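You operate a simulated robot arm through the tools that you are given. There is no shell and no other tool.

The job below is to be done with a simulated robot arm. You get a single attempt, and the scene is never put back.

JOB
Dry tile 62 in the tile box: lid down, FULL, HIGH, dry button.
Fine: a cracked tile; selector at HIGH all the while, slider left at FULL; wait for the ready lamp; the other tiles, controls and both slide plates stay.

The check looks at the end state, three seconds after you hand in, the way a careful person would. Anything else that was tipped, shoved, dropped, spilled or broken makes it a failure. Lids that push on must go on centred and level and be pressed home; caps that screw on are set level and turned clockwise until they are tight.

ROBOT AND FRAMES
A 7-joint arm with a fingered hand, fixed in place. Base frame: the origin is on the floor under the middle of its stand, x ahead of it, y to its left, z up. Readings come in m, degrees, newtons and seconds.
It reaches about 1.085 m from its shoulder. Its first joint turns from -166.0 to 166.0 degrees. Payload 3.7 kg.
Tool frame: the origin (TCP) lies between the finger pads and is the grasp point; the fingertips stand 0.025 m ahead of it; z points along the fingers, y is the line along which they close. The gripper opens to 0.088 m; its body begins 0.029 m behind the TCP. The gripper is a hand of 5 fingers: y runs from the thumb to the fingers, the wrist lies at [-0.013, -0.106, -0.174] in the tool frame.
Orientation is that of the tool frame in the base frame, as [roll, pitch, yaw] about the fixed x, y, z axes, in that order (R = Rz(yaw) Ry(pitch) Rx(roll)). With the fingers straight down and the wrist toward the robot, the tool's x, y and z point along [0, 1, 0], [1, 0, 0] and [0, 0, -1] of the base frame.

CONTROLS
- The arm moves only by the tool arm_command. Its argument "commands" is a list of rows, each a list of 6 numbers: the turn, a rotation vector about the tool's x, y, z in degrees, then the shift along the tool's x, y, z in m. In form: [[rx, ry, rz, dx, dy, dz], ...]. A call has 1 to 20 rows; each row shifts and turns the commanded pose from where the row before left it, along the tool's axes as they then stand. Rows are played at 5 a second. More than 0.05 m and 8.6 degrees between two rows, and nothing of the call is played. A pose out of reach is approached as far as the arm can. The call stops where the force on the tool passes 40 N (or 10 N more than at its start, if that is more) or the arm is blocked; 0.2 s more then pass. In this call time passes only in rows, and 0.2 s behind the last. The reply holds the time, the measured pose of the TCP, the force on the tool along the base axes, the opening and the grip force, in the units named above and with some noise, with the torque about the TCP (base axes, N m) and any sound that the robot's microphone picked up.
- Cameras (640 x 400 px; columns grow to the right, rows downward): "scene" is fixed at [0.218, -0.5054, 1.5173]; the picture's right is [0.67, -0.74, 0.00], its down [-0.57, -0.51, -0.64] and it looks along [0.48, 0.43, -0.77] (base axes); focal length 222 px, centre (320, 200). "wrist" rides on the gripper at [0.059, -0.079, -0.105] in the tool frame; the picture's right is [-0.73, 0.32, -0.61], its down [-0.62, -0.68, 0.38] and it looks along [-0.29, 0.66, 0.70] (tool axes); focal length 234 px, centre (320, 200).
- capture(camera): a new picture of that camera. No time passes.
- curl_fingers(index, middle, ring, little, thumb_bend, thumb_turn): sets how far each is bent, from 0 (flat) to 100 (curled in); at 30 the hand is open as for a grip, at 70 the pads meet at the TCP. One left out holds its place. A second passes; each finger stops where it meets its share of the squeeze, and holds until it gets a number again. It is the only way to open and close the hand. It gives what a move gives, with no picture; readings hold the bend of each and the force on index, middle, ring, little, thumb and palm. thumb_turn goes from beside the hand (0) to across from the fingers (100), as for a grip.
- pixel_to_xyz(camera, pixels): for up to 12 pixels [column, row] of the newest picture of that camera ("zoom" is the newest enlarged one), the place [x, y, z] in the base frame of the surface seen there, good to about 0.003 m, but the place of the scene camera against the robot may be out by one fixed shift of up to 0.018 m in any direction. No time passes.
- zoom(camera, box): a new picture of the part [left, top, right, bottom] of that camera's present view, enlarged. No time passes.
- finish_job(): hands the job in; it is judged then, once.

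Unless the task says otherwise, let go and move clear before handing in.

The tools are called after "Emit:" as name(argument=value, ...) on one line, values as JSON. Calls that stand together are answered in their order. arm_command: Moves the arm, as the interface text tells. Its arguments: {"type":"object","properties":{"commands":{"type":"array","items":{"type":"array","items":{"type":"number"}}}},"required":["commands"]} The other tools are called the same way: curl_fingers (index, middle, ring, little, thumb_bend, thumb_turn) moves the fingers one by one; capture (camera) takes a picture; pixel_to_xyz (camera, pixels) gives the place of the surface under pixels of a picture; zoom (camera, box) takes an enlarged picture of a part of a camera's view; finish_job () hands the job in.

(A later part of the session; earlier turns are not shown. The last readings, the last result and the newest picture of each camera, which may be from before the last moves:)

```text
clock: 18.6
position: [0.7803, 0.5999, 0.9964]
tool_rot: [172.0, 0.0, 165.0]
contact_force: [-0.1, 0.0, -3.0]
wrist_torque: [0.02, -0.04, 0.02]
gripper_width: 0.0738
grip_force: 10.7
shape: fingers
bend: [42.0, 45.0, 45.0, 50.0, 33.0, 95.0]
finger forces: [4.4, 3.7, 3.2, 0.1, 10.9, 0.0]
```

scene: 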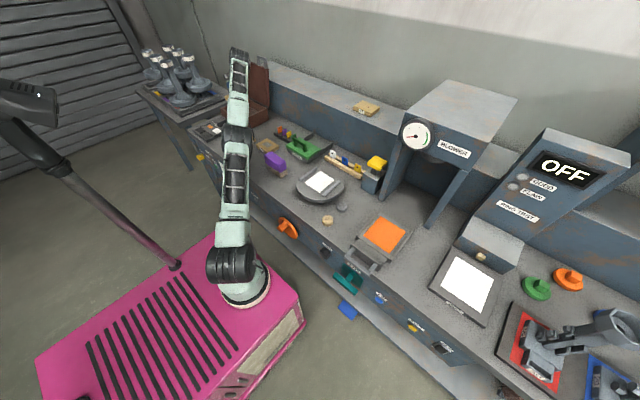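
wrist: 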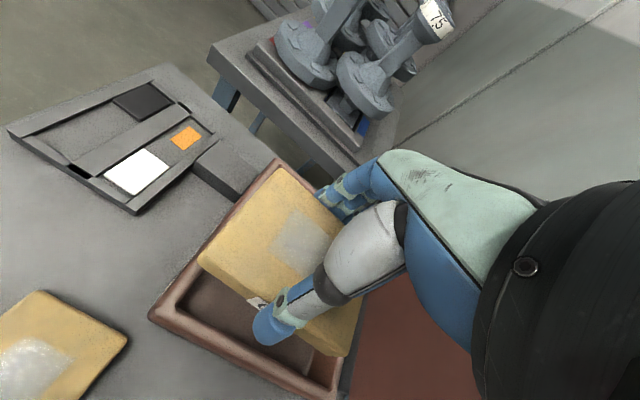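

Orientation is now tilted 8° at yaw 165. I'll lower to TCP z≈0.93 (tile bottom clears the rim by ~1 cm), then slide outward to above the box centre.

Emit:
arm_command(commands=[[0, 0, 0, 0, -0.003, 0.0219], [0, 0, 0, 0, -0.003, 0.0219], [0, 0, 0, 0, -0.0032, 0.0219], [0, 0, 0, -0.01003, 0.0215, 0.003], [0, 0, 0, -0.01003, 0.0215, 0.003], [0, 0, 0, -0.01003, 0.0215, 0.003], [0, 0, 0, -0.01003, 0.0215, 0.003]])

Emit:
capture(camera="wrist")

Emit:
zoom(camera="scene", box=[180, 45, 300, 140])

```text
clock: 20.2
position: [0.8423, 0.6727, 0.9302]
tool_rot: [172.0, 0.0, 165.0]
contact_force: [0.3, -0.1, -2.1]
wrist_torque: [0.04, -0.03, 0.0]
gripper_width: 0.0735
grip_force: 11.4
shape: fingers
bend: [42.0, 45.0, 45.0, 50.0, 33.0, 95.0]
finger forces: [4.4, 3.7, 3.1, 0.2, 10.9, 0.0]
```

```text
taken
```

wrist: 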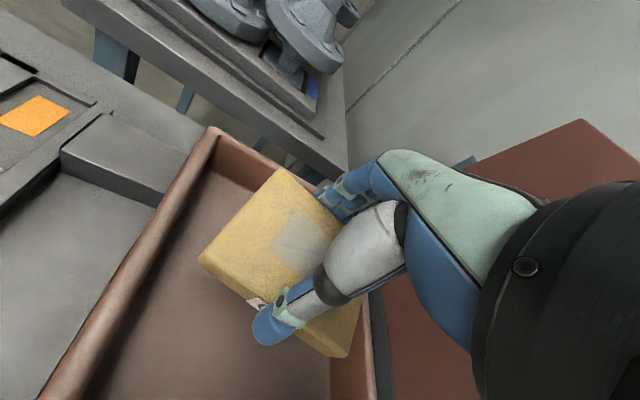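

```text
4.21 times, centred on (240, 92) of scene
```

zoom: 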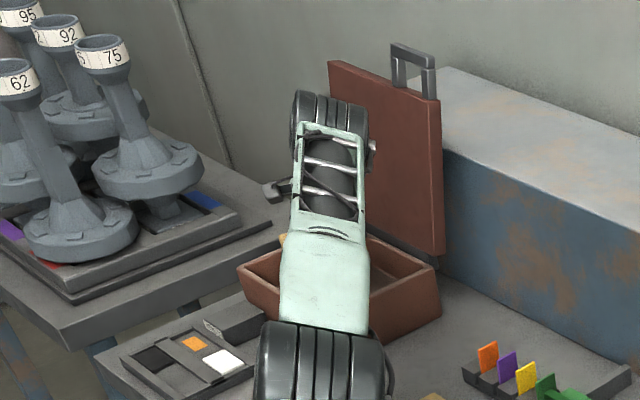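

The tile is now above the box. I'll measure tile corners and box walls from this view to check clearance before lowering.

Emit:
pixel_to_xyz(camera="wrist", pixels=[[202, 258], [278, 173], [342, 350], [240, 240], [222, 132], [270, 160], [365, 320], [374, 390], [75, 370], [250, 130], [270, 325], [365, 370]])

```text
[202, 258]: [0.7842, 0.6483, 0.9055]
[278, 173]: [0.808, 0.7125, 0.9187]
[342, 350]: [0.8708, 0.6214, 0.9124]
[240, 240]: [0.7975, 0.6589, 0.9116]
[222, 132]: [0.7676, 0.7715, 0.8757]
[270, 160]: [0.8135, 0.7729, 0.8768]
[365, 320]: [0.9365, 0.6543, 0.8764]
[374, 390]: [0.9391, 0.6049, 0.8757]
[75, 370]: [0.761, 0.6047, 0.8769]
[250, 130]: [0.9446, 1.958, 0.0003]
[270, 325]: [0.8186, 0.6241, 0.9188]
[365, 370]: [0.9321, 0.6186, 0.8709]
```

The tile's corners are all inside the interior (closest 9 mm to the front wall), so I'll nudge 5 mm toward +x while lowering to TCP z≈0.876, watching the force.

Emit:
arm_command(commands=[[0, 0, 0, -0.0024, -0.0015, 0.0149], [0, 0, 0, -0.0024, -0.0015, 0.0149], [0, 0, 0, 0, -0.0017, 0.0119], [0, 0, 0, 0, -0.0011, 0.0079], [0, 0, 0, 0, -0.0006, 0.004]])

Emit:
capture(camera="wrist")

```text
clock: 21.4
position: [0.8462, 0.6723, 0.8752]
tool_rot: [172.0, 0.1, 165.0]
contact_force: [-0.1, 0.1, -2.5]
wrist_torque: [0.05, 0.03, 0.02]
gripper_width: 0.0734
grip_force: 11.4
shape: fingers
bend: [42.0, 45.0, 45.0, 50.0, 33.0, 95.0]
finger forces: [4.5, 3.6, 3.2, 0.1, 10.7, 0.1]
```

```text
taken
```

wrist: 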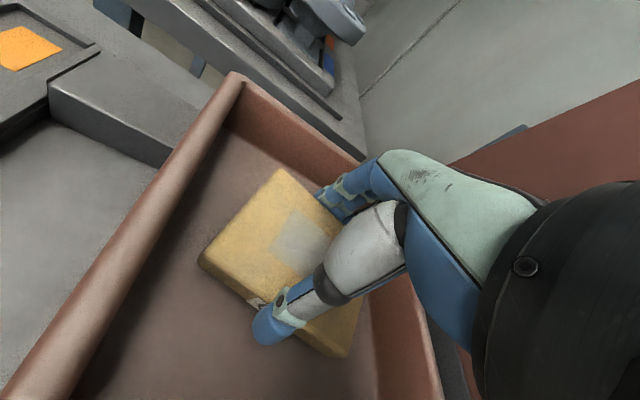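

The tile is not yet on the floor (force still −2.5 N). I'll lower in small steps until contact shows.

Emit:
arm_command(commands=[[0, 0, 0, 0, -0.0003, 0.002], [0, 0, 0, 0, -0.0003, 0.002], [0, 0, 0, 0, -0.0002, 0.001]])

```text
clock: 22.2
position: [0.8464, 0.6714, 0.8709]
tool_rot: [171.9, 0.0, 165.0]
contact_force: [0.6, 0.8, -2.4]
wrist_torque: [0.02, 0.04, 0.0]
gripper_width: 0.0734
grip_force: 11.2
shape: fingers
bend: [42.0, 45.0, 45.0, 50.0, 33.0, 95.0]
finger forces: [4.5, 3.7, 3.1, 0.1, 10.9, 0.1]
```

Emit:
arm_command(commands=[[0, 0, 0, 0, -0.0003, 0.002], [0, 0, 0, 0, -0.0002, 0.0015]])

```text
clock: 22.8
position: [0.8463, 0.6721, 0.8691]
tool_rot: [171.9, 0.1, 164.9]
contact_force: [2.1, 1.0, 8.3]
wrist_torque: [-0.35, 0.1, -0.03]
gripper_width: 0.0735
grip_force: 13.0
shape: fingers
bend: [41.0, 45.0, 45.0, 50.0, 33.0, 95.0]
finger forces: [5.6, 4.0, 3.8, 0.0, 13.5, 0.0]
```

Contact is made (8 N), with the thumb-side edge on the floor. I'll flatten the tilt by 5° while lowering to follow, so the tile lies nearly level before release.

Emit:
arm_command(commands=[[2.5, 0, 0, 0, 0, 0.0015], [2.5, 0, 0, 0, 0, 0.0015]])

```text
clock: 23.4
position: [0.8457, 0.6713, 0.8645]
tool_rot: [177.0, 0.0, 165.0]
contact_force: [1.3, 3.8, 8.6]
wrist_torque: [-0.33, 0.09, -0.01]
gripper_width: 0.074
grip_force: 13.7
shape: fingers
bend: [41.0, 45.0, 45.0, 50.0, 33.0, 95.0]
finger forces: [5.8, 4.5, 4.0, 0.1, 12.4, 0.0]
```

The tile is now within 3° of level and pressed lightly to the floor. I'll open the hand gradually.

Emit:
curl_fingers(index=36, middle=38, ring=38, little=40, thumb_bend=32)

Emit:
curl_fingers(index=30, middle=30, ring=30, little=30, thumb_bend=29)

Emit:
capture(camera="wrist")

```text
clock: 24.4
position: [0.8457, 0.6718, 0.864]
tool_rot: [176.9, 0.1, 165.0]
contact_force: [0.0, -1.4, 0.0]
wrist_torque: [0.03, 0.01, 0.01]
gripper_width: 0.0794
grip_force: 1.1
shape: fingers
bend: [36.0, 38.0, 38.0, 40.0, 30.0, 97.0]
finger forces: [0.4, 0.0, 0.0, 0.1, 1.3, 0.0]
```

```text
clock: 25.4
position: [0.846, 0.6716, 0.8637]
tool_rot: [177.0, 0.1, 165.0]
contact_force: [0.5, 0.6, -0.5]
wrist_torque: [0.03, -0.02, -0.01]
gripper_width: 0.0861
grip_force: 0.8
shape: fingers
bend: [30.0, 30.0, 30.0, 30.0, 28.0, 97.0]
finger forces: [0.0, 0.0, 0.1, 0.1, 0.2, 0.0]
```

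```text
taken
```

wrist: 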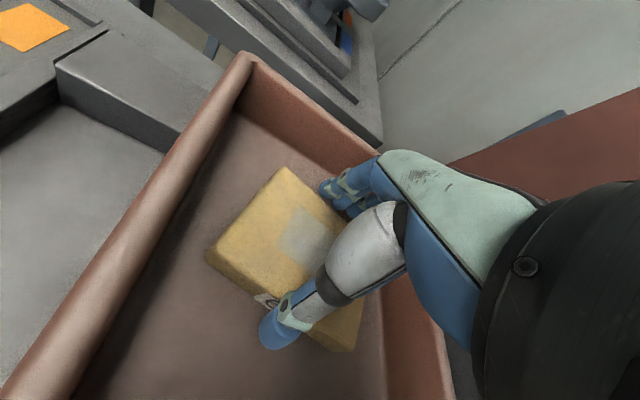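

The tile is released and lies flat in the box. I'll open the thumb a bit more, then lift straight up while tilting back slightly to stay in reach.

Emit:
curl_fingers(thumb_bend=25)

Emit:
arm_command(commands=[[0, 0, 0, 0, 0.0005, -0.01], [0, 0, 0, 0, 0.0005, -0.01], [-2.5, 0, 0, 0, 0.0005, -0.01], [-2.5, 0, 0, 0, 0.001, -0.01], [0, 0, 0, 0, 0.0014, -0.01], [0, 0, 0, 0, 0.0014, -0.01]])

Emit:
capture(camera="wrist")

```text
clock: 26.4
position: [0.8454, 0.6716, 0.8645]
tool_rot: [177.0, 0.1, 165.1]
contact_force: [0.6, -0.5, -0.7]
wrist_torque: [-0.01, 0.0, -0.01]
gripper_width: 0.088
grip_force: 0.0
shape: fingers
bend: [30.0, 30.0, 30.0, 30.0, 25.0, 97.0]
finger forces: [0.0, 0.0, 0.1, 0.1, 0.1, 0.0]
```

```text
clock: 27.8
position: [0.8461, 0.6729, 0.9237]
tool_rot: [171.9, 0.0, 165.0]
contact_force: [0.5, 0.3, 0.9]
wrist_torque: [-0.02, 0.04, 0.0]
gripper_width: 0.0876
grip_force: 0.0
shape: fingers
bend: [30.0, 30.0, 30.0, 30.0, 25.0, 97.0]
finger forces: [0.1, 0.1, 0.0, 0.0, 0.0, 0.1]
```

```text
taken
```

wrist: 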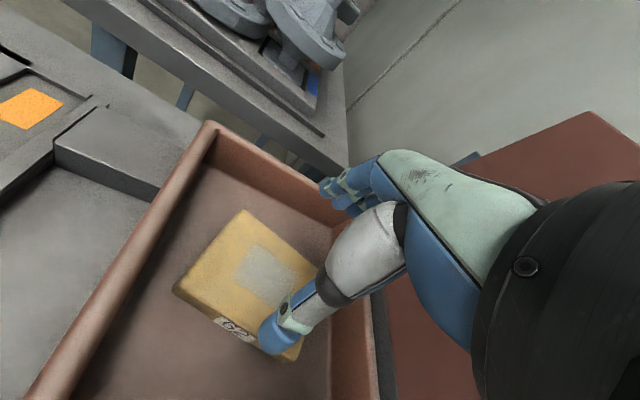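

Tile 62 rests in the box (wrist view around (245,285), label "62" visible). Now I'll retract up and toward the robot to prepare for the lid handle.

Emit:
arm_command(commands=[[0, 0, 0, 0.0154, -0.036, -0.024], [0, 0, 0, 0.0154, -0.036, -0.024], [0, 0, 0, 0.0154, -0.036, -0.024], [0, 0, 0, 0.0154, -0.036, -0.024], [0, 0, 0, 0.0154, -0.036, -0.024], [0, 0, 0, 0.0154, -0.036, -0.024], [0, 0, 0, 0.0154, -0.036, -0.024], [0, 0, 0, 0.0154, -0.036, -0.024]])

Emit:
capture(camera="scene")

Emit:
capture(camera="wrist")

Emit:
zoom(camera="scene", box=[180, 45, 300, 140])

```text
clock: 29.6
position: [0.6459, 0.4019, 1.0736]
tool_rot: [172.1, -0.1, 165.1]
contact_force: [1.3, -0.8, 0.1]
wrist_torque: [0.0, 0.02, 0.02]
gripper_width: 0.0879
grip_force: 0.2
shape: fingers
bend: [30.0, 30.0, 30.0, 30.0, 25.0, 97.0]
finger forces: [0.1, 0.0, 0.0, 0.0, 0.0, 0.0]
```

```text
taken
```

scene: 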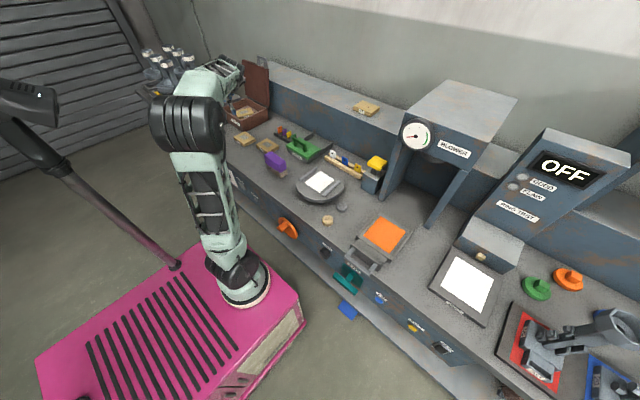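

```text
taken
```

wrist: 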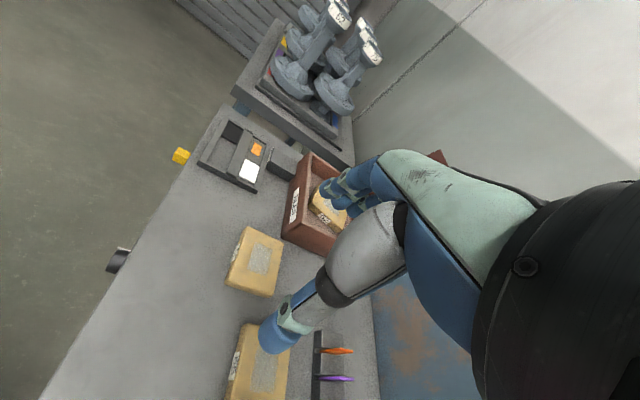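

```text
4.21 times, centred on (240, 92) of scene
```

zoom: 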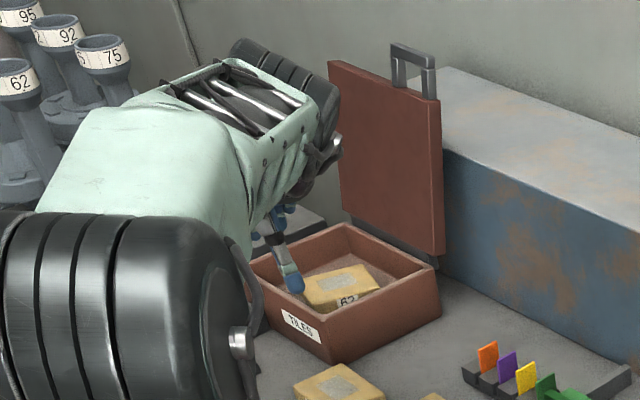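

The box with tile 62 is clearly visible and the hand is clear. I'll reorient the hand for the handle: undo the tilt, yaw back to ~105°, then tilt the fingers up by ~64° so they point forward and slightly down.

Emit:
arm_command(commands=[[4, 0, 0, 0, 0, 0], [4, 0, 0, 0, 0, 0], [0, 0, 7.5, 0, 0, 0], [0, 0, 7.5, 0, 0, 0], [0, 0, 7.5, 0, 0, 0], [0, 0, 7.5, 0, 0, 0], [0, 0, 7.5, 0, 0, 0], [0, 0, 7.5, 0, 0, 0], [0, 0, 7.5, 0, 0, 0], [0, 0, 7.5, 0, 0, 0]])

Emit:
arm_command(commands=[[-8, 0, 0, 0, 0, 0], [-8, 0, 0, 0, 0, 0], [-8, 0, 0, 0, 0, 0], [-8, 0, 0, 0, 0, 0], [-8, 0, 0, 0, 0, 0], [-8, 0, 0, 0, 0, 0], [-8, 0, 0, 0, 0, 0], [-8, 0, 0, 0, 0, 0]])

Emit:
capture(camera="scene")

Emit:
capture(camera="wrist")

```text
clock: 31.8
position: [0.6463, 0.4034, 1.0741]
tool_rot: [-180.0, 0.0, 104.9]
contact_force: [0.1, -0.4, -1.0]
wrist_torque: [-0.01, 0.01, -0.02]
gripper_width: 0.0879
grip_force: 0.1
shape: fingers
bend: [30.0, 30.0, 30.0, 30.0, 25.0, 97.0]
finger forces: [0.0, 0.1, 0.0, 0.0, 0.0, 0.0]
```

```text
clock: 33.6
position: [0.6454, 0.4022, 1.0755]
tool_rot: [115.9, -0.1, 105.2]
contact_force: [-0.4, 0.1, 0.5]
wrist_torque: [0.0, -0.01, -0.05]
gripper_width: 0.0882
grip_force: 0.1
shape: fingers
bend: [30.0, 30.0, 30.0, 30.0, 25.0, 97.0]
finger forces: [0.0, 0.1, 0.0, 0.0, 0.0, 0.0]
```

```text
taken
```

scene: 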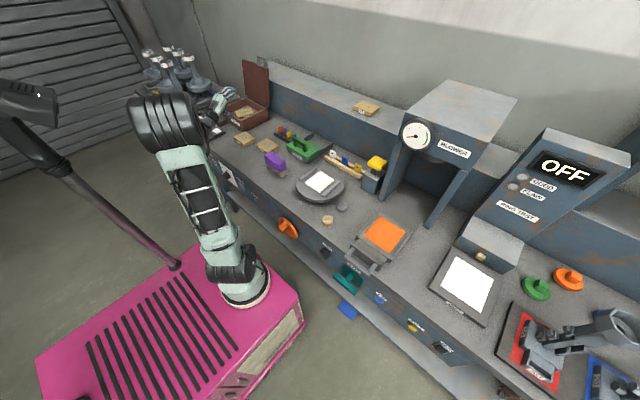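

```text
taken
```

wrist: 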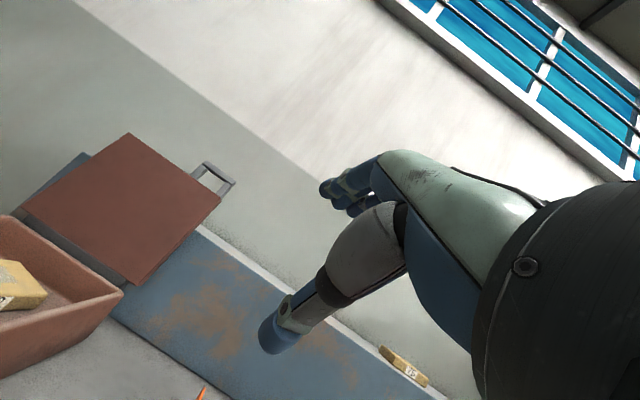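

The handle is now visible in the wrist view at about (215,180). I'll zoom in there and measure it, and zoom on the hand in the scene view to see its shape.

Emit:
zoom(camera="scene", box=[170, 60, 290, 150])

Emit:
zoom(camera="wrist", box=[170, 140, 250, 220])

```text
4.44 times, centred on (230, 105) of scene
```

zoom: 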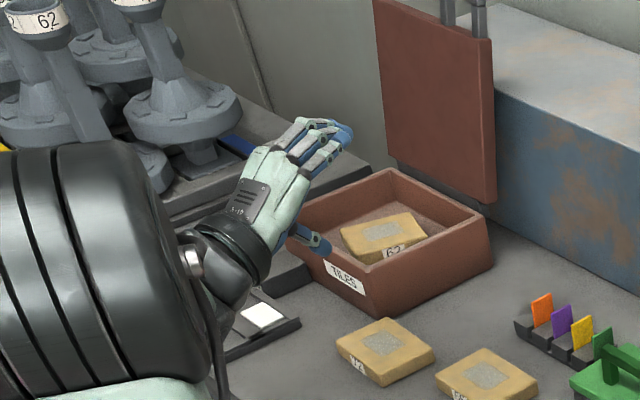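

```text
5.00 times, centred on (210, 180) of wrist
```

zoom: 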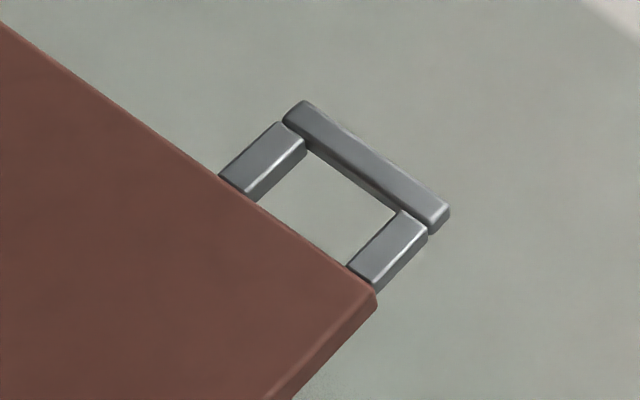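

Emit:
pixel_to_xyz(camera="zoom", pixels=[[298, 120], [365, 165], [435, 212], [265, 160], [390, 245], [360, 290], [250, 200], [5, 35], [320, 300], [340, 160], [380, 200], [275, 380]])

Emit:
zoom(camera="wrist", box=[240, 100, 480, 360])

```text
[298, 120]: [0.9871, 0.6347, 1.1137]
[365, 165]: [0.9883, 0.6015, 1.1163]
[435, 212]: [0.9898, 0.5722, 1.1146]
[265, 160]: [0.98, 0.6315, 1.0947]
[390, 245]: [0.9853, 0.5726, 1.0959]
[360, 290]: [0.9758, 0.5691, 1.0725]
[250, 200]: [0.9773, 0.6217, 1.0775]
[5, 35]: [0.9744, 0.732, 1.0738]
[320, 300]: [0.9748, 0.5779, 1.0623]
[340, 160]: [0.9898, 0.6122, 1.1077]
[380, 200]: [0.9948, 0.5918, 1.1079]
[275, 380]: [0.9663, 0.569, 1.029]
```

```text
1.54 times, centred on (360, 230) of wrist
```

zoom: 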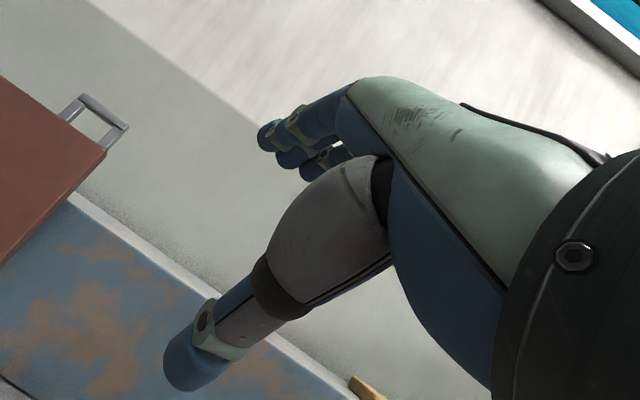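

The bar's front face is centred at (0.988, 0.603, 1.115), spanning y 0.570–0.637; the lid's top edge is at (0.976, z 1.073). I'll measure points on the hand itself in the scene picture to learn the finger shape at bend 30.

Emit:
pixel_to_xyz(camera="scene", pixels=[[210.9, 116.3], [213.6, 105], [218, 100], [223.2, 93.7], [227.7, 88.1], [231.5, 87.5], [235.6, 89.7], [236, 92], [231.1, 97.1], [226, 103], [231.1, 115.1], [226, 112]])

Emit:
zoom(camera="scene", box=[195, 75, 250, 130])

```text
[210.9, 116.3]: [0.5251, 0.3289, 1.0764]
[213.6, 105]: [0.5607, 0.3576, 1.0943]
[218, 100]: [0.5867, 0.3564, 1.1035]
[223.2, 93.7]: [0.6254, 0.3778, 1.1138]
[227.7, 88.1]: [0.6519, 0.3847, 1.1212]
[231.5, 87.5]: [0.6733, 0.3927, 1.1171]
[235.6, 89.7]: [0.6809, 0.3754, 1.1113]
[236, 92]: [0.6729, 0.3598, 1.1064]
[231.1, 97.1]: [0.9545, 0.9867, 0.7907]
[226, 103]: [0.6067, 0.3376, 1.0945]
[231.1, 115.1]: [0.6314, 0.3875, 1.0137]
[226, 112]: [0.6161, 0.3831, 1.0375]
```

```text
7.27 times, centred on (222, 102) of scene
```

zoom: 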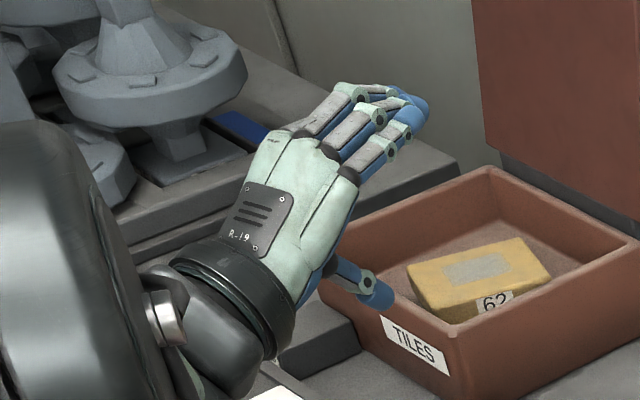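

The finger backs run from the palm at 45° and curve to point along the tool axis. I'll curl the four fingers into a hook (65) and swing the thumb beside the hand, then look at the shape.

Emit:
curl_fingers(index=60, middle=60, ring=60, little=60, thumb_bend=10, thumb_turn=0)

Emit:
zoom(camera="scene", box=[195, 75, 250, 130])

Emit:
zoom(camera="wrist", box=[200, 60, 480, 360])

```text
clock: 34.6
position: [0.6449, 0.4014, 1.0741]
tool_rot: [115.9, 0.0, 105.1]
contact_force: [0.3, -0.3, 0.1]
wrist_torque: [-0.02, 0.0, 0.03]
gripper_width: 0.1132
grip_force: 0.0
shape: fingers
bend: [60.0, 60.0, 60.0, 60.0, 10.0, 0.0]
finger forces: [0.0, 0.1, 0.0, 0.0, 0.0, 0.0]
```

```text
7.27 times, centred on (222, 102) of scene
```

zoom: 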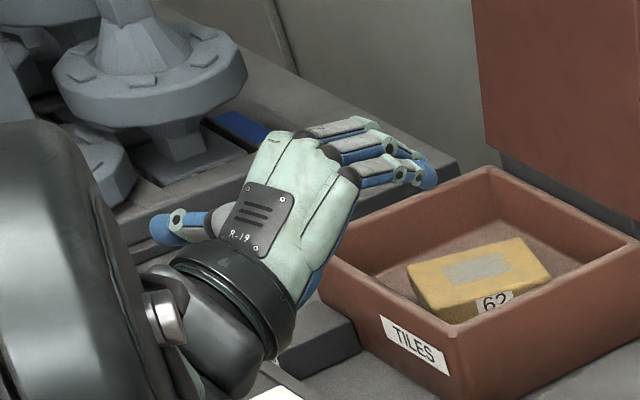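

```text
1.33 times, centred on (340, 210) of wrist
```

zoom: 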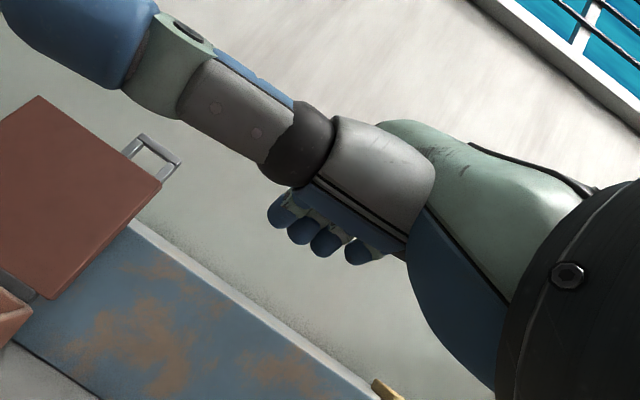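

The four fingers make a hook while the thumb stands out sideways. I'll measure the fingertips in both views to know where the hook sits in the tool frame.

Emit:
pixel_to_xyz(camera="wrist", pixels=[[309, 219], [327, 234], [344.5, 242], [368, 248], [312, 207], [330, 222], [350, 228], [372, 236], [210, 90], [260, 120], [305, 225], [365, 256]])

Emit:
pixel_to_xyz(camera="scene", pixels=[[219.2, 92.2], [224, 90.5], [227, 91.5], [229.5, 92.5], [226, 96], [230, 95.5], [233, 95], [236, 98], [232, 98.5], [236.5, 100], [235, 96.5], [201, 106]])

```text
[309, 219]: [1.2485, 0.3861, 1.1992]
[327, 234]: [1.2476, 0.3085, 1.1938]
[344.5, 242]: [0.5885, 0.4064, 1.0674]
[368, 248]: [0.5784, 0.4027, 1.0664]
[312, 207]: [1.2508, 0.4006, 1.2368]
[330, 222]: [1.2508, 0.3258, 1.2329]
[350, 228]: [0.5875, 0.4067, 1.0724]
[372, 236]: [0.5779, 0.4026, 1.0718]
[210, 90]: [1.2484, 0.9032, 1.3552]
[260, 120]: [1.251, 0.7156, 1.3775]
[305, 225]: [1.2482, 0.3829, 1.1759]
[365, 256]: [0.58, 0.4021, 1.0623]
```

```text
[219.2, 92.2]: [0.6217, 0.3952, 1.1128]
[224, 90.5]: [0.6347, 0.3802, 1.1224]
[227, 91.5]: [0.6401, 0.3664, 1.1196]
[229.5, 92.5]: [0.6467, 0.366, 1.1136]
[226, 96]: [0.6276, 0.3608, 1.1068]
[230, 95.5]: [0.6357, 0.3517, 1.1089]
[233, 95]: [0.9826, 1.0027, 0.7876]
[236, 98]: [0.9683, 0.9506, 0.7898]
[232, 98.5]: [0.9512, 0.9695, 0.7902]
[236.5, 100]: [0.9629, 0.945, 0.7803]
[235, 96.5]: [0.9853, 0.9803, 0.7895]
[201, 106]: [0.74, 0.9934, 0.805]
```

Those readings used the older pictures. I'll recapture and measure again.

Emit:
capture(camera="wrist")

Emit:
zoom(camera="scene", box=[205, 80, 245, 115])

```text
taken
```

wrist: 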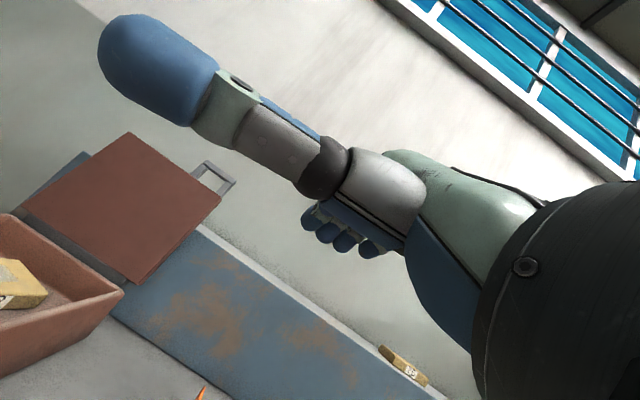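

```text
11.43 times, centred on (225, 98) of scene
```

zoom: 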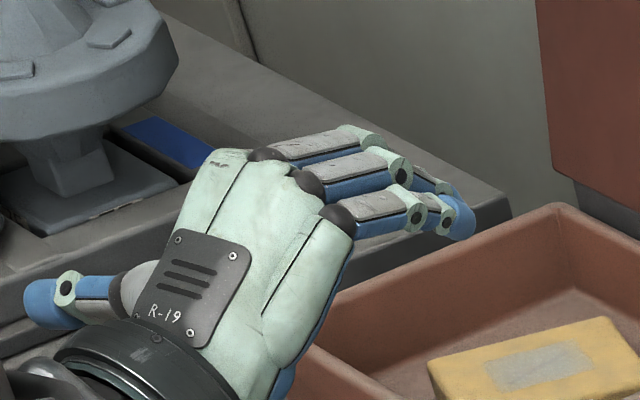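

Emit:
pixel_to_xyz(camera="zoom", pixels=[[375, 140], [400, 180], [415, 215], [440, 190], [455, 215], [465, 230], [340, 215], [305, 185], [265, 155], [330, 250], [40, 300], [210, 270]])

Emit:
pixel_to_xyz(camera="wrist", pixels=[[308, 219], [325, 233], [343, 243], [368, 250], [318, 212], [335, 225], [115, 60], [220, 100], [290, 150], [355, 190], [380, 248], [310, 228]])

```text
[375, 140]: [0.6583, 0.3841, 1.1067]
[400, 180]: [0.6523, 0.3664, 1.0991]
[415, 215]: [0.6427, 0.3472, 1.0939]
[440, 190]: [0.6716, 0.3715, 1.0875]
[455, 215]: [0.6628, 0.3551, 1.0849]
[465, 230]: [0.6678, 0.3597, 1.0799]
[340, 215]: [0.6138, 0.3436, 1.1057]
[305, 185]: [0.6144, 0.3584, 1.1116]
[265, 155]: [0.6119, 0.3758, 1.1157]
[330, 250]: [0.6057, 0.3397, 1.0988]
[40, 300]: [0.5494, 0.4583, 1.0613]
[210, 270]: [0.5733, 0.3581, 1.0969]
```

```text
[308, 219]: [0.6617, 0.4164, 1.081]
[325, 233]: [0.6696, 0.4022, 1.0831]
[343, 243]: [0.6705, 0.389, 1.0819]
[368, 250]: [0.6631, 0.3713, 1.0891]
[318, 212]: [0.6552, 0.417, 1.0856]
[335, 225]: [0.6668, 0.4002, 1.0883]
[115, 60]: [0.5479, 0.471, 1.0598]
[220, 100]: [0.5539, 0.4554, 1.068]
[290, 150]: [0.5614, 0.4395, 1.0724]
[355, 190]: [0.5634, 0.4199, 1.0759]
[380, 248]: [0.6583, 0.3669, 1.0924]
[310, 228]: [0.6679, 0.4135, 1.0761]
```

The hook geometry is clear. Before choosing how to bring the lid over, I'll check the raised ledge beside and behind the lid and the space right of the box.

Emit:
capture(camera="scene")

Emit:
pixel_to_xyz(camera="wrist", pixels=[[240, 240], [205, 228], [300, 290], [215, 250], [150, 330], [200, 380], [120, 300], [95, 330], [60, 160], [130, 285], [300, 330], [170, 300]])

Emit:
pixel_to_xyz(camera="scene", pixels=[[276, 66], [285, 70], [300, 75], [275, 85], [275, 100], [280, 115], [300, 130], [272, 75], [330, 110], [340, 85], [268, 90], [290, 95]])

```text
taken
```

scene: 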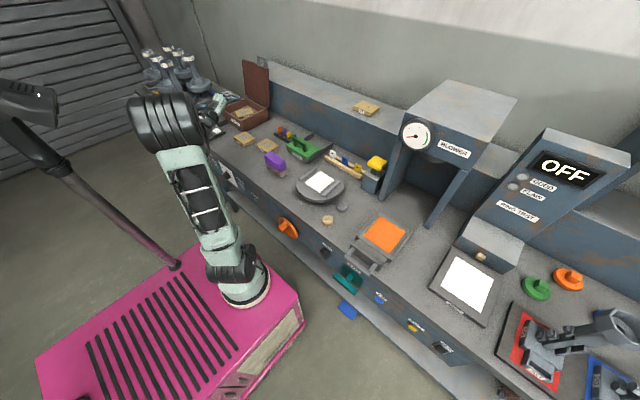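

```text
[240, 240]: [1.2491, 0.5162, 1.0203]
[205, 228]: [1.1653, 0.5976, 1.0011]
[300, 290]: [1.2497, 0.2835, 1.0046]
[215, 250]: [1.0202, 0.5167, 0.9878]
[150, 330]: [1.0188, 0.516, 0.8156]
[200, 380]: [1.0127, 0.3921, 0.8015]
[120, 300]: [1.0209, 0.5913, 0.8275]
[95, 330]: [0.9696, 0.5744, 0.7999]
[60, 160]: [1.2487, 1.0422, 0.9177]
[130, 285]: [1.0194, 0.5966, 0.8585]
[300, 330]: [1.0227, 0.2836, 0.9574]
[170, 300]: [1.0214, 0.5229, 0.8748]
```

```text
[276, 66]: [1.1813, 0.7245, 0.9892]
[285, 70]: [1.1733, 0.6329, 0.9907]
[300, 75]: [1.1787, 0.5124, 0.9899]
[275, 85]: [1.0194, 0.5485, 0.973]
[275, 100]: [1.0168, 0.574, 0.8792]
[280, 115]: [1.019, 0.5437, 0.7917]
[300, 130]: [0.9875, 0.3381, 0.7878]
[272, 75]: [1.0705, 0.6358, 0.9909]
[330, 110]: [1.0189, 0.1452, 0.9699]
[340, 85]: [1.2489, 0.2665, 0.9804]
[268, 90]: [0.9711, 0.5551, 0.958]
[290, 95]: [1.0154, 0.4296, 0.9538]
```

The ledge's front is at x≈1.02 with its top at z≈0.998, so there is free space behind the upper lid from the right side. I'll fork the lid's right edge between index (behind) and thumb (in front), so the lid is pulled over and then supported as it lowers; first I set the fingers.

Emit:
curl_fingers(index=28, middle=60, ring=60, little=60, thumb_bend=25, thumb_turn=98)

Emit:
curl_fingers(middle=100, ring=100, little=100)

Emit:
arm_command(commands=[[3.19, 5.93, 4.895, 0, 0, 0], [3.19, 5.93, 4.895, 0, 0, 0], [3.19, 5.93, 4.895, 0, 0, 0], [3.19, 5.93, 4.895, 0, 0, 0], [3.19, 5.93, 4.895, 0, 0, 0], [3.19, 5.93, 4.895, 0, 0, 0], [3.19, 5.93, 4.895, 0, 0, 0], [3.19, 5.93, 4.895, 0, 0, 0], [3.19, 5.93, 4.895, 0, 0, 0], [3.19, 5.93, 4.895, 0, 0, 0], [3.19, 5.93, 4.895, 0, 0, 0], [3.19, 5.93, 4.895, 0, 0, 0]])

Emit:
capture(camera="scene")

Emit:
capture(camera="wrist")

```text
clock: 35.6
position: [0.6463, 0.4026, 1.0746]
tool_rot: [116.0, 0.0, 105.1]
contact_force: [-0.8, 0.8, -0.3]
wrist_torque: [-0.01, 0.02, 0.03]
gripper_width: 0.0915
grip_force: 0.1
shape: fingers
bend: [28.0, 60.0, 60.0, 60.0, 25.0, 95.0]
finger forces: [0.0, 0.0, 0.1, 0.1, 0.0, 0.1]
```

```text
clock: 36.6
position: [0.6465, 0.4022, 1.0763]
tool_rot: [116.0, 0.0, 105.0]
contact_force: [-0.2, 0.3, 0.4]
wrist_torque: [0.02, 0.01, 0.0]
gripper_width: 0.0912
grip_force: 0.0
shape: fingers
bend: [28.0, 100.0, 100.0, 100.0, 25.0, 95.0]
finger forces: [0.0, 0.0, 0.0, 0.0, 0.1, 0.0]
```

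```text
clock: 39.2
position: [0.6463, 0.4066, 1.0677]
tool_rot: [153.1, -87.0, 115.9]
contact_force: [-0.3, -0.6, 0.6]
wrist_torque: [-0.02, -0.02, 0.02]
gripper_width: 0.0911
grip_force: 0.0
shape: fingers
bend: [28.0, 100.0, 100.0, 100.0, 25.0, 95.0]
finger forces: [0.1, 0.0, 0.0, 0.0, 0.0, 0.0]
out of reach, approached as far as the arm can: row 5
```

```text
taken
```

scene: 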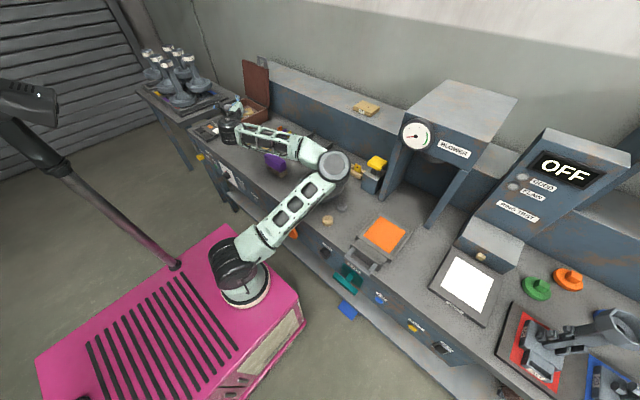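

```text
taken
```

wrist: 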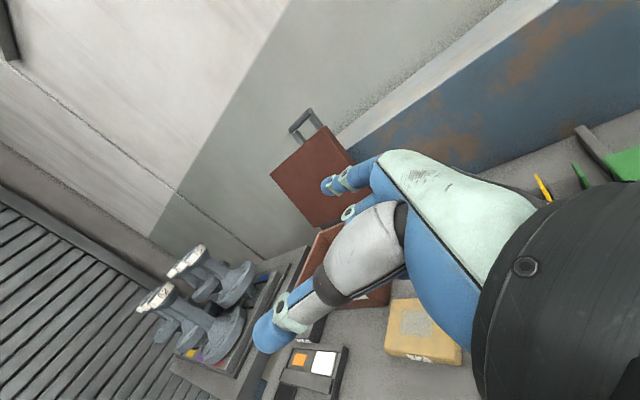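

The hand now points its fingers along +y with index to +x, as wanted, but the elbow has swung out to the right over the bench. I'll measure the elbow and forearm heights to be sure they are clear of the bench objects.

Emit:
pixel_to_xyz(camera="scene", pixels=[[330, 165], [345, 175], [320, 185], [300, 150], [270, 140], [245, 130], [228, 125], [280, 165], [290, 215], [250, 155], [300, 160], [335, 180]])

Emit:
zoom(camera="scene", box=[190, 50, 370, 250])

```text
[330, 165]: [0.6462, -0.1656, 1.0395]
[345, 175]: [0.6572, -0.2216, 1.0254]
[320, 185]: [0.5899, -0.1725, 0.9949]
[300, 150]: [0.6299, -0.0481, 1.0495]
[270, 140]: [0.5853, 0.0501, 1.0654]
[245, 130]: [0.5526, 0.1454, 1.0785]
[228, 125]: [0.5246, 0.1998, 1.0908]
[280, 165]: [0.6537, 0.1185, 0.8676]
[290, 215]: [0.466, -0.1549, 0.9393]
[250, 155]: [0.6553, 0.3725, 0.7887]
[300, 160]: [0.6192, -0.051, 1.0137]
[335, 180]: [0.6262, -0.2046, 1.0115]
```

```text
2.00 times, centred on (280, 150) of scene
```

zoom: 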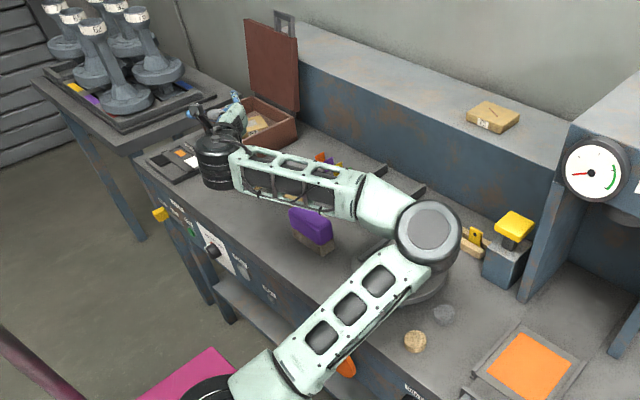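

The elbow (z≈1.0) is clear now, but lowering the lid this way would bring the forearm down over the brush, so I'll go back to the elbow-up posture. I'll reverse the rotation exactly and instead use a two-finger captive hook through the handle loop.

Emit:
arm_command(commands=[[-3.19, -5.93, -4.895, 0, 0, 0], [-3.19, -5.93, -4.895, 0, 0, 0], [-3.19, -5.93, -4.895, 0, 0, 0], [-3.19, -5.93, -4.895, 0, 0, 0], [-3.19, -5.93, -4.895, 0, 0, 0], [-3.19, -5.93, -4.895, 0, 0, 0], [-3.19, -5.93, -4.895, 0, 0, 0], [-3.19, -5.93, -4.895, 0, 0, 0], [-3.19, -5.93, -4.895, 0, 0, 0], [-3.19, -5.93, -4.895, 0, 0, 0], [-3.19, -5.93, -4.895, 0, 0, 0], [-3.19, -5.93, -4.895, 0, 0, 0]])

Emit:
capture(camera="scene")

```text
clock: 41.8
position: [0.6483, 0.4043, 1.0655]
tool_rot: [115.3, 3.1, 103.8]
contact_force: [-0.4, 0.7, 0.0]
wrist_torque: [0.06, -0.02, -0.01]
gripper_width: 0.091
grip_force: 0.0
shape: fingers
bend: [28.0, 100.0, 100.0, 100.0, 25.0, 95.0]
finger forces: [0.0, 0.0, 0.0, 0.1, 0.0, 0.0]
```

```text
taken
```

scene: 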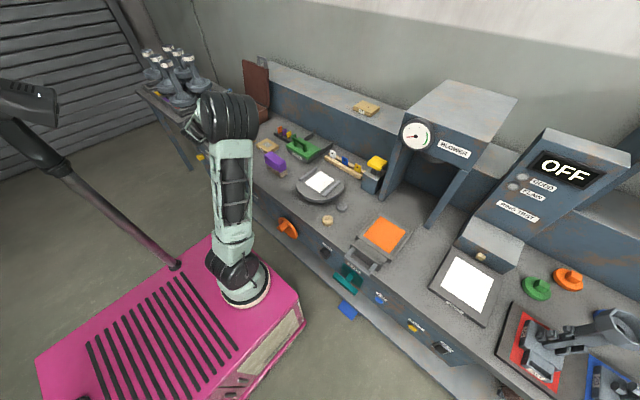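

The arm is back in an elbow-up posture. I'll square up the small 3° pitch error and set the fingers: index and middle curled strongly to see the hook shape, ring and little flat, thumb to the side.

Emit:
curl_fingers(index=85, middle=85, ring=5, little=5, thumb_bend=10, thumb_turn=0)

Emit:
arm_command(commands=[[0, 0, 3.4, 0, 0, 0]])

Emit:
capture(camera="wrist")

Emit:
zoom(camera="wrist", box=[260, 160, 440, 280])

```text
clock: 42.8
position: [0.6473, 0.4065, 1.0667]
tool_rot: [115.3, 3.1, 103.9]
contact_force: [-0.5, 0.8, -0.2]
wrist_torque: [0.03, -0.01, 0.0]
gripper_width: 0.0887
grip_force: 0.1
shape: fingers
bend: [85.0, 85.0, 5.0, 5.0, 10.0, 0.0]
finger forces: [0.1, 0.0, 0.0, 0.0, 0.0, 0.1]
```

```text
clock: 43.2
position: [0.6463, 0.4062, 1.0674]
tool_rot: [115.2, 0.0, 102.5]
contact_force: [0.0, 0.3, 0.2]
wrist_torque: [0.04, 0.03, 0.0]
gripper_width: 0.0889
grip_force: 0.1
shape: fingers
bend: [85.0, 85.0, 5.0, 5.0, 10.0, 0.0]
finger forces: [0.1, 0.1, 0.0, 0.1, 0.0, 0.0]
```

```text
taken
```

wrist: 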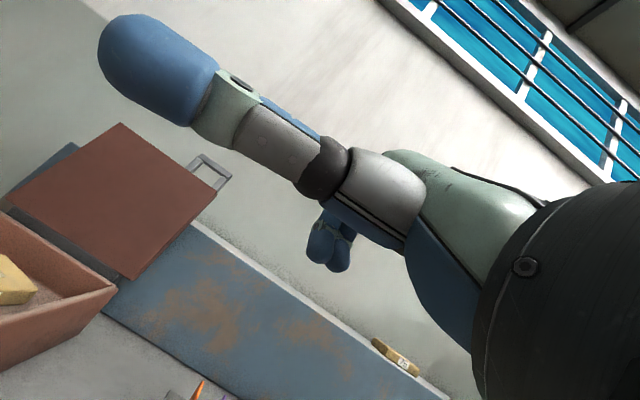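

```text
3.33 times, centred on (350, 220) of wrist
```

zoom: 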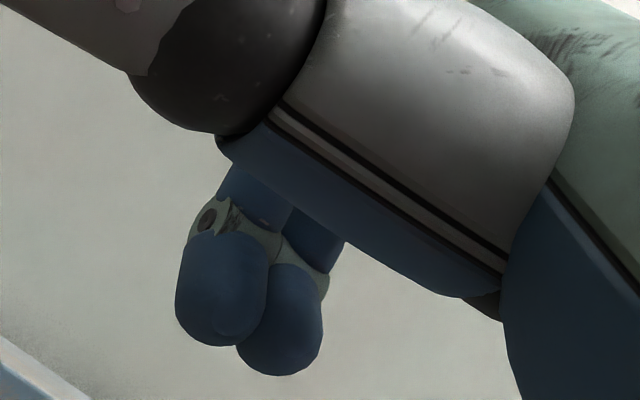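

Emit:
pixel_to_xyz(camera="zoom", pixels=[[205, 330], [225, 290], [208, 220], [240, 190], [285, 345], [300, 310], [275, 365], [315, 280], [255, 150], [400, 230], [450, 285], [310, 230]])

Emit:
zoom(camera="wrist", box=[180, 140, 250, 210])

```text
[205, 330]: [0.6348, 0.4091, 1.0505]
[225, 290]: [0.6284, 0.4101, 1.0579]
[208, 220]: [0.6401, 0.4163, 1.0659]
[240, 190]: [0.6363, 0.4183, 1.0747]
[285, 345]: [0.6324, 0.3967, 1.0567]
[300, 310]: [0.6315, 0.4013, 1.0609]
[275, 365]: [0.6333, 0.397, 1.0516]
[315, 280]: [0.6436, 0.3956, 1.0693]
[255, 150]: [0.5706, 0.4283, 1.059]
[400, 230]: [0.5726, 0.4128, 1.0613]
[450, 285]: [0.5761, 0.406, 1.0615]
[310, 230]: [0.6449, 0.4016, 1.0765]
```

```text
5.71 times, centred on (215, 175) of wrist
```

zoom: 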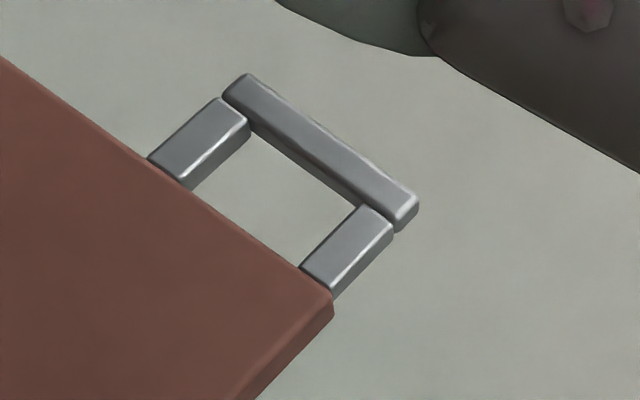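

At bend 85 the two fingers form a proper hook (inner surface just behind the TCP, pointing down-back). I'll measure the loop opening precisely in this zoom.

Emit:
pixel_to_xyz(camera="zoom", pixels=[[238, 90], [320, 145], [405, 205], [243, 125], [235, 140], [362, 212], [370, 225], [195, 180], [310, 262], [320, 290], [255, 125], [350, 200]])

```text
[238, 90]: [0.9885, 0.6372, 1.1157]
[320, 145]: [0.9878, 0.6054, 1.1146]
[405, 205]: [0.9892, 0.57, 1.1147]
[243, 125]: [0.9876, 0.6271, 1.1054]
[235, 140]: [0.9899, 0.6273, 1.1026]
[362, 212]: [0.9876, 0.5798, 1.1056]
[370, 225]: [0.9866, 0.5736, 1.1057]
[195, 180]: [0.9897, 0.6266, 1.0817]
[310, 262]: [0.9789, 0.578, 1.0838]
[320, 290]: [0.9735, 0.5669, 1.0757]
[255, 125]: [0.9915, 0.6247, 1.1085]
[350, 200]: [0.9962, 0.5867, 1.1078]
```

The loop opening is y 0.582–0.626, with the bar's front face at x≈0.988 and z 1.108–1.12. I'll open index/middle to 45 and move to a waypoint in front of and above the handle at (0.90, 0.58, 1.16).

Emit:
curl_fingers(index=45, middle=45)

Emit:
arm_command(commands=[[0, 0, 0, 0.01435, 0.02565, 0.02733], [0, 0, 0, 0.01435, 0.02565, 0.02733], [0, 0, 0, 0.01435, 0.02565, 0.02733], [0, 0, 0, 0.01435, 0.02565, 0.02733], [0, 0, 0, 0.01435, 0.02565, 0.02733], [0, 0, 0, 0.01435, 0.02565, 0.02733], [0, 0, 0, 0.01435, 0.02565, 0.02733], [0, 0, 0, 0.01435, 0.02565, 0.02733]])

Emit:
capture(camera="scene")

Emit:
capture(camera="wrist")

```text
clock: 44.2
position: [0.6467, 0.4061, 1.0665]
tool_rot: [115.3, 0.0, 102.4]
contact_force: [-0.4, 0.4, 0.2]
wrist_torque: [0.03, 0.01, 0.01]
gripper_width: 0.1205
grip_force: 0.1
shape: fingers
bend: [45.0, 45.0, 5.0, 5.0, 10.0, 0.0]
finger forces: [0.0, 0.1, 0.0, 0.1, 0.0, 0.0]
```

```text
clock: 46.0
position: [0.9009, 0.5803, 1.1623]
tool_rot: [115.3, -0.1, 102.7]
contact_force: [-1.2, -0.2, 0.1]
wrist_torque: [-0.01, 0.02, 0.02]
gripper_width: 0.1203
grip_force: 0.0
shape: fingers
bend: [45.0, 45.0, 5.0, 5.0, 10.0, 0.0]
finger forces: [0.1, 0.0, 0.1, 0.0, 0.1, 0.1]
```

```text
taken
```

scene: 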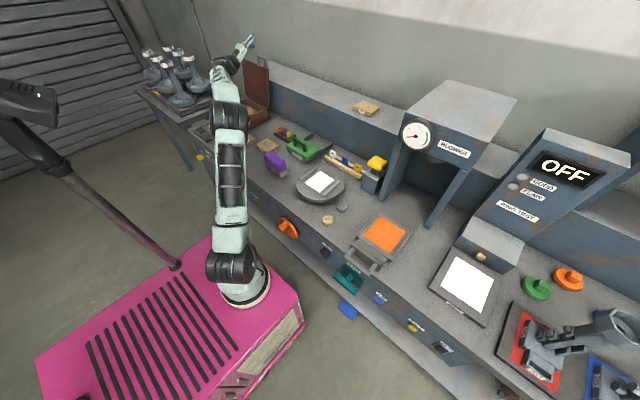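

```text
taken
```

wrist: 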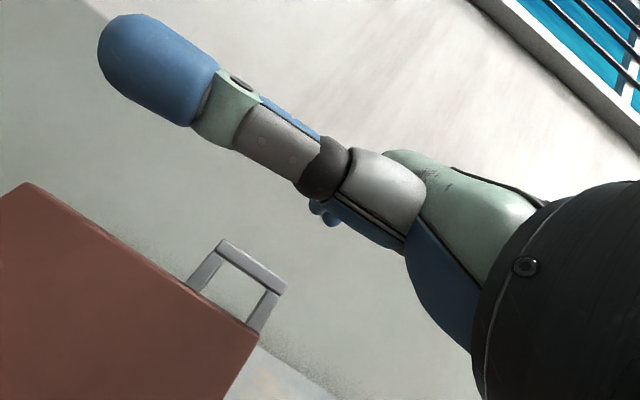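

The handle is clearly visible ahead at (235,275) in the wrist view. I'll move over the bar to about (1.011, 0.605, 1.13) with the fingers passing above it.

Emit:
arm_command(commands=[[0, 0, 0, 0, 0.00475, 0.0289], [0, 0, 0, 0, 0.00475, 0.0289], [0, 0, 0, 0, 0.00475, 0.0289], [0, 0, 0, 0, 0.00475, 0.0289]])

Emit:
capture(camera="wrist")

Emit:
zoom(camera="scene", box=[225, 35, 285, 85])

```text
clock: 47.0
position: [1.0095, 0.6046, 1.1301]
tool_rot: [115.2, 0.0, 102.5]
contact_force: [-0.3, 0.1, 1.0]
wrist_torque: [0.01, 0.06, 0.0]
gripper_width: 0.1208
grip_force: 0.0
shape: fingers
bend: [45.0, 45.0, 5.0, 5.0, 10.0, 0.0]
finger forces: [0.0, 0.0, 0.1, 0.1, 0.0, 0.0]
```

```text
taken
```

wrist: 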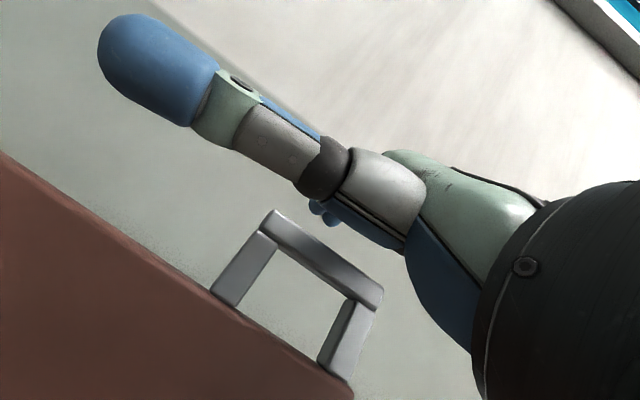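

```text
8.00 times, centred on (255, 60) of scene
```

zoom: 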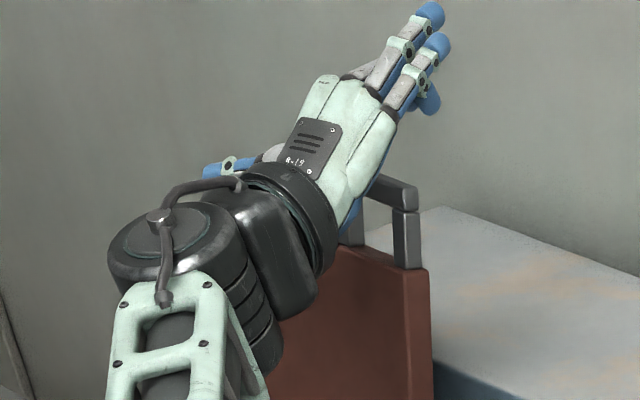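

The fingers are over the bar (wrist view (322,212)) with lateral offset ~3 mm. I'll lower 25 mm so the bar enters the crook, watching force.

Emit:
arm_command(commands=[[0, 0, 0, 0, -0.0071, 0.0044], [0, 0, 0, 0, -0.0071, 0.0044], [0, 0, 0, 0, -0.0071, 0.0044]])

Emit:
capture(camera="wrist")

Emit:
zoom(camera="scene", box=[235, 40, 285, 80])

```text
clock: 47.8
position: [1.0134, 0.6046, 1.1024]
tool_rot: [115.3, 0.0, 102.5]
contact_force: [-0.1, 0.4, -0.4]
wrist_torque: [0.0, -0.01, -0.04]
gripper_width: 0.1206
grip_force: 0.2
shape: fingers
bend: [45.0, 45.0, 5.0, 5.0, 10.0, 0.0]
finger forces: [0.1, 0.0, 0.1, 0.1, 0.0, 0.0]
```

```text
taken
```

wrist: 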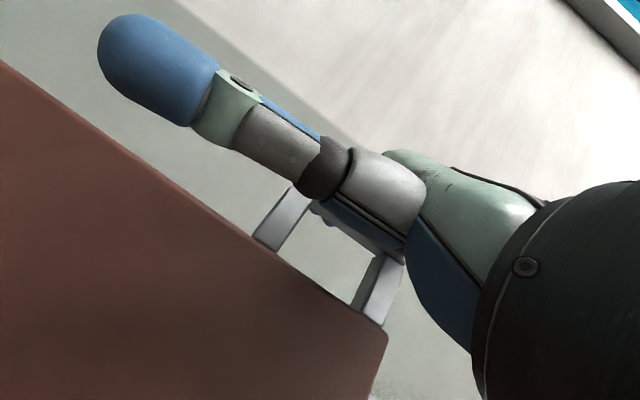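

```text
10.00 times, centred on (260, 60) of scene
```

zoom: 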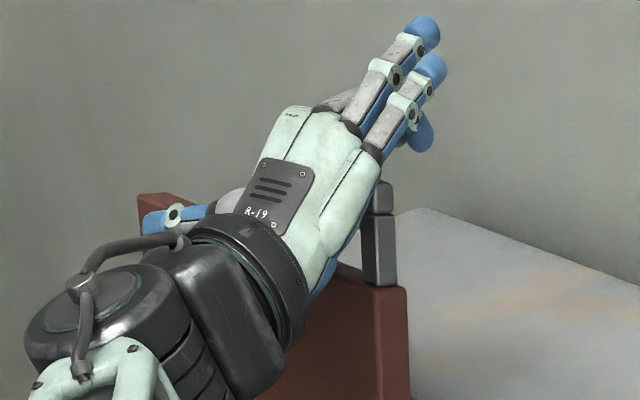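

No contact yet and the bar sits under the palm. I'll curl index and middle to 80 to drop them behind the bar.

Emit:
curl_fingers(index=80, middle=80)

Emit:
capture(camera="wrist")

Emit:
zoom(camera="wrist", box=[240, 150, 420, 330])

```text
clock: 48.8
position: [1.0138, 0.6046, 1.103]
tool_rot: [115.2, 0.0, 102.4]
contact_force: [0.4, 0.1, 0.2]
wrist_torque: [0.03, -0.03, 0.01]
gripper_width: 0.0948
grip_force: 0.5
shape: fingers
bend: [80.0, 80.0, 5.0, 5.0, 10.0, 0.0]
finger forces: [0.2, 0.0, 0.0, 0.0, 0.0, 0.0]
```

```text
taken
```

wrist: 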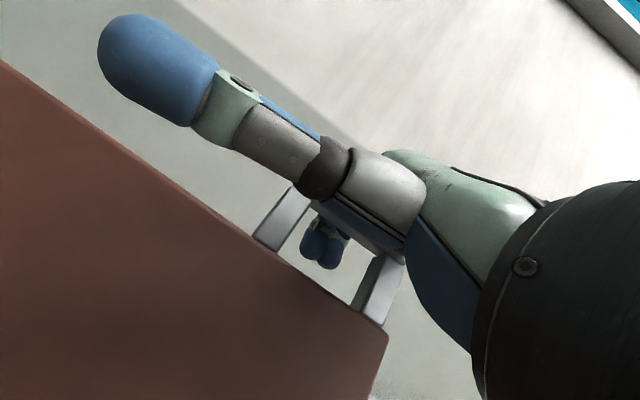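

```text
2.22 times, centred on (330, 240) of wrist
```

zoom: 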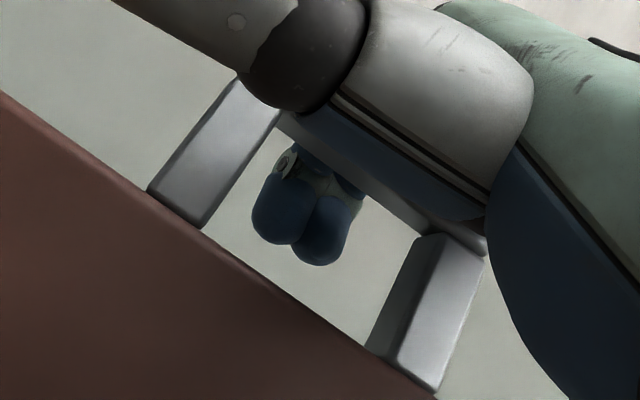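

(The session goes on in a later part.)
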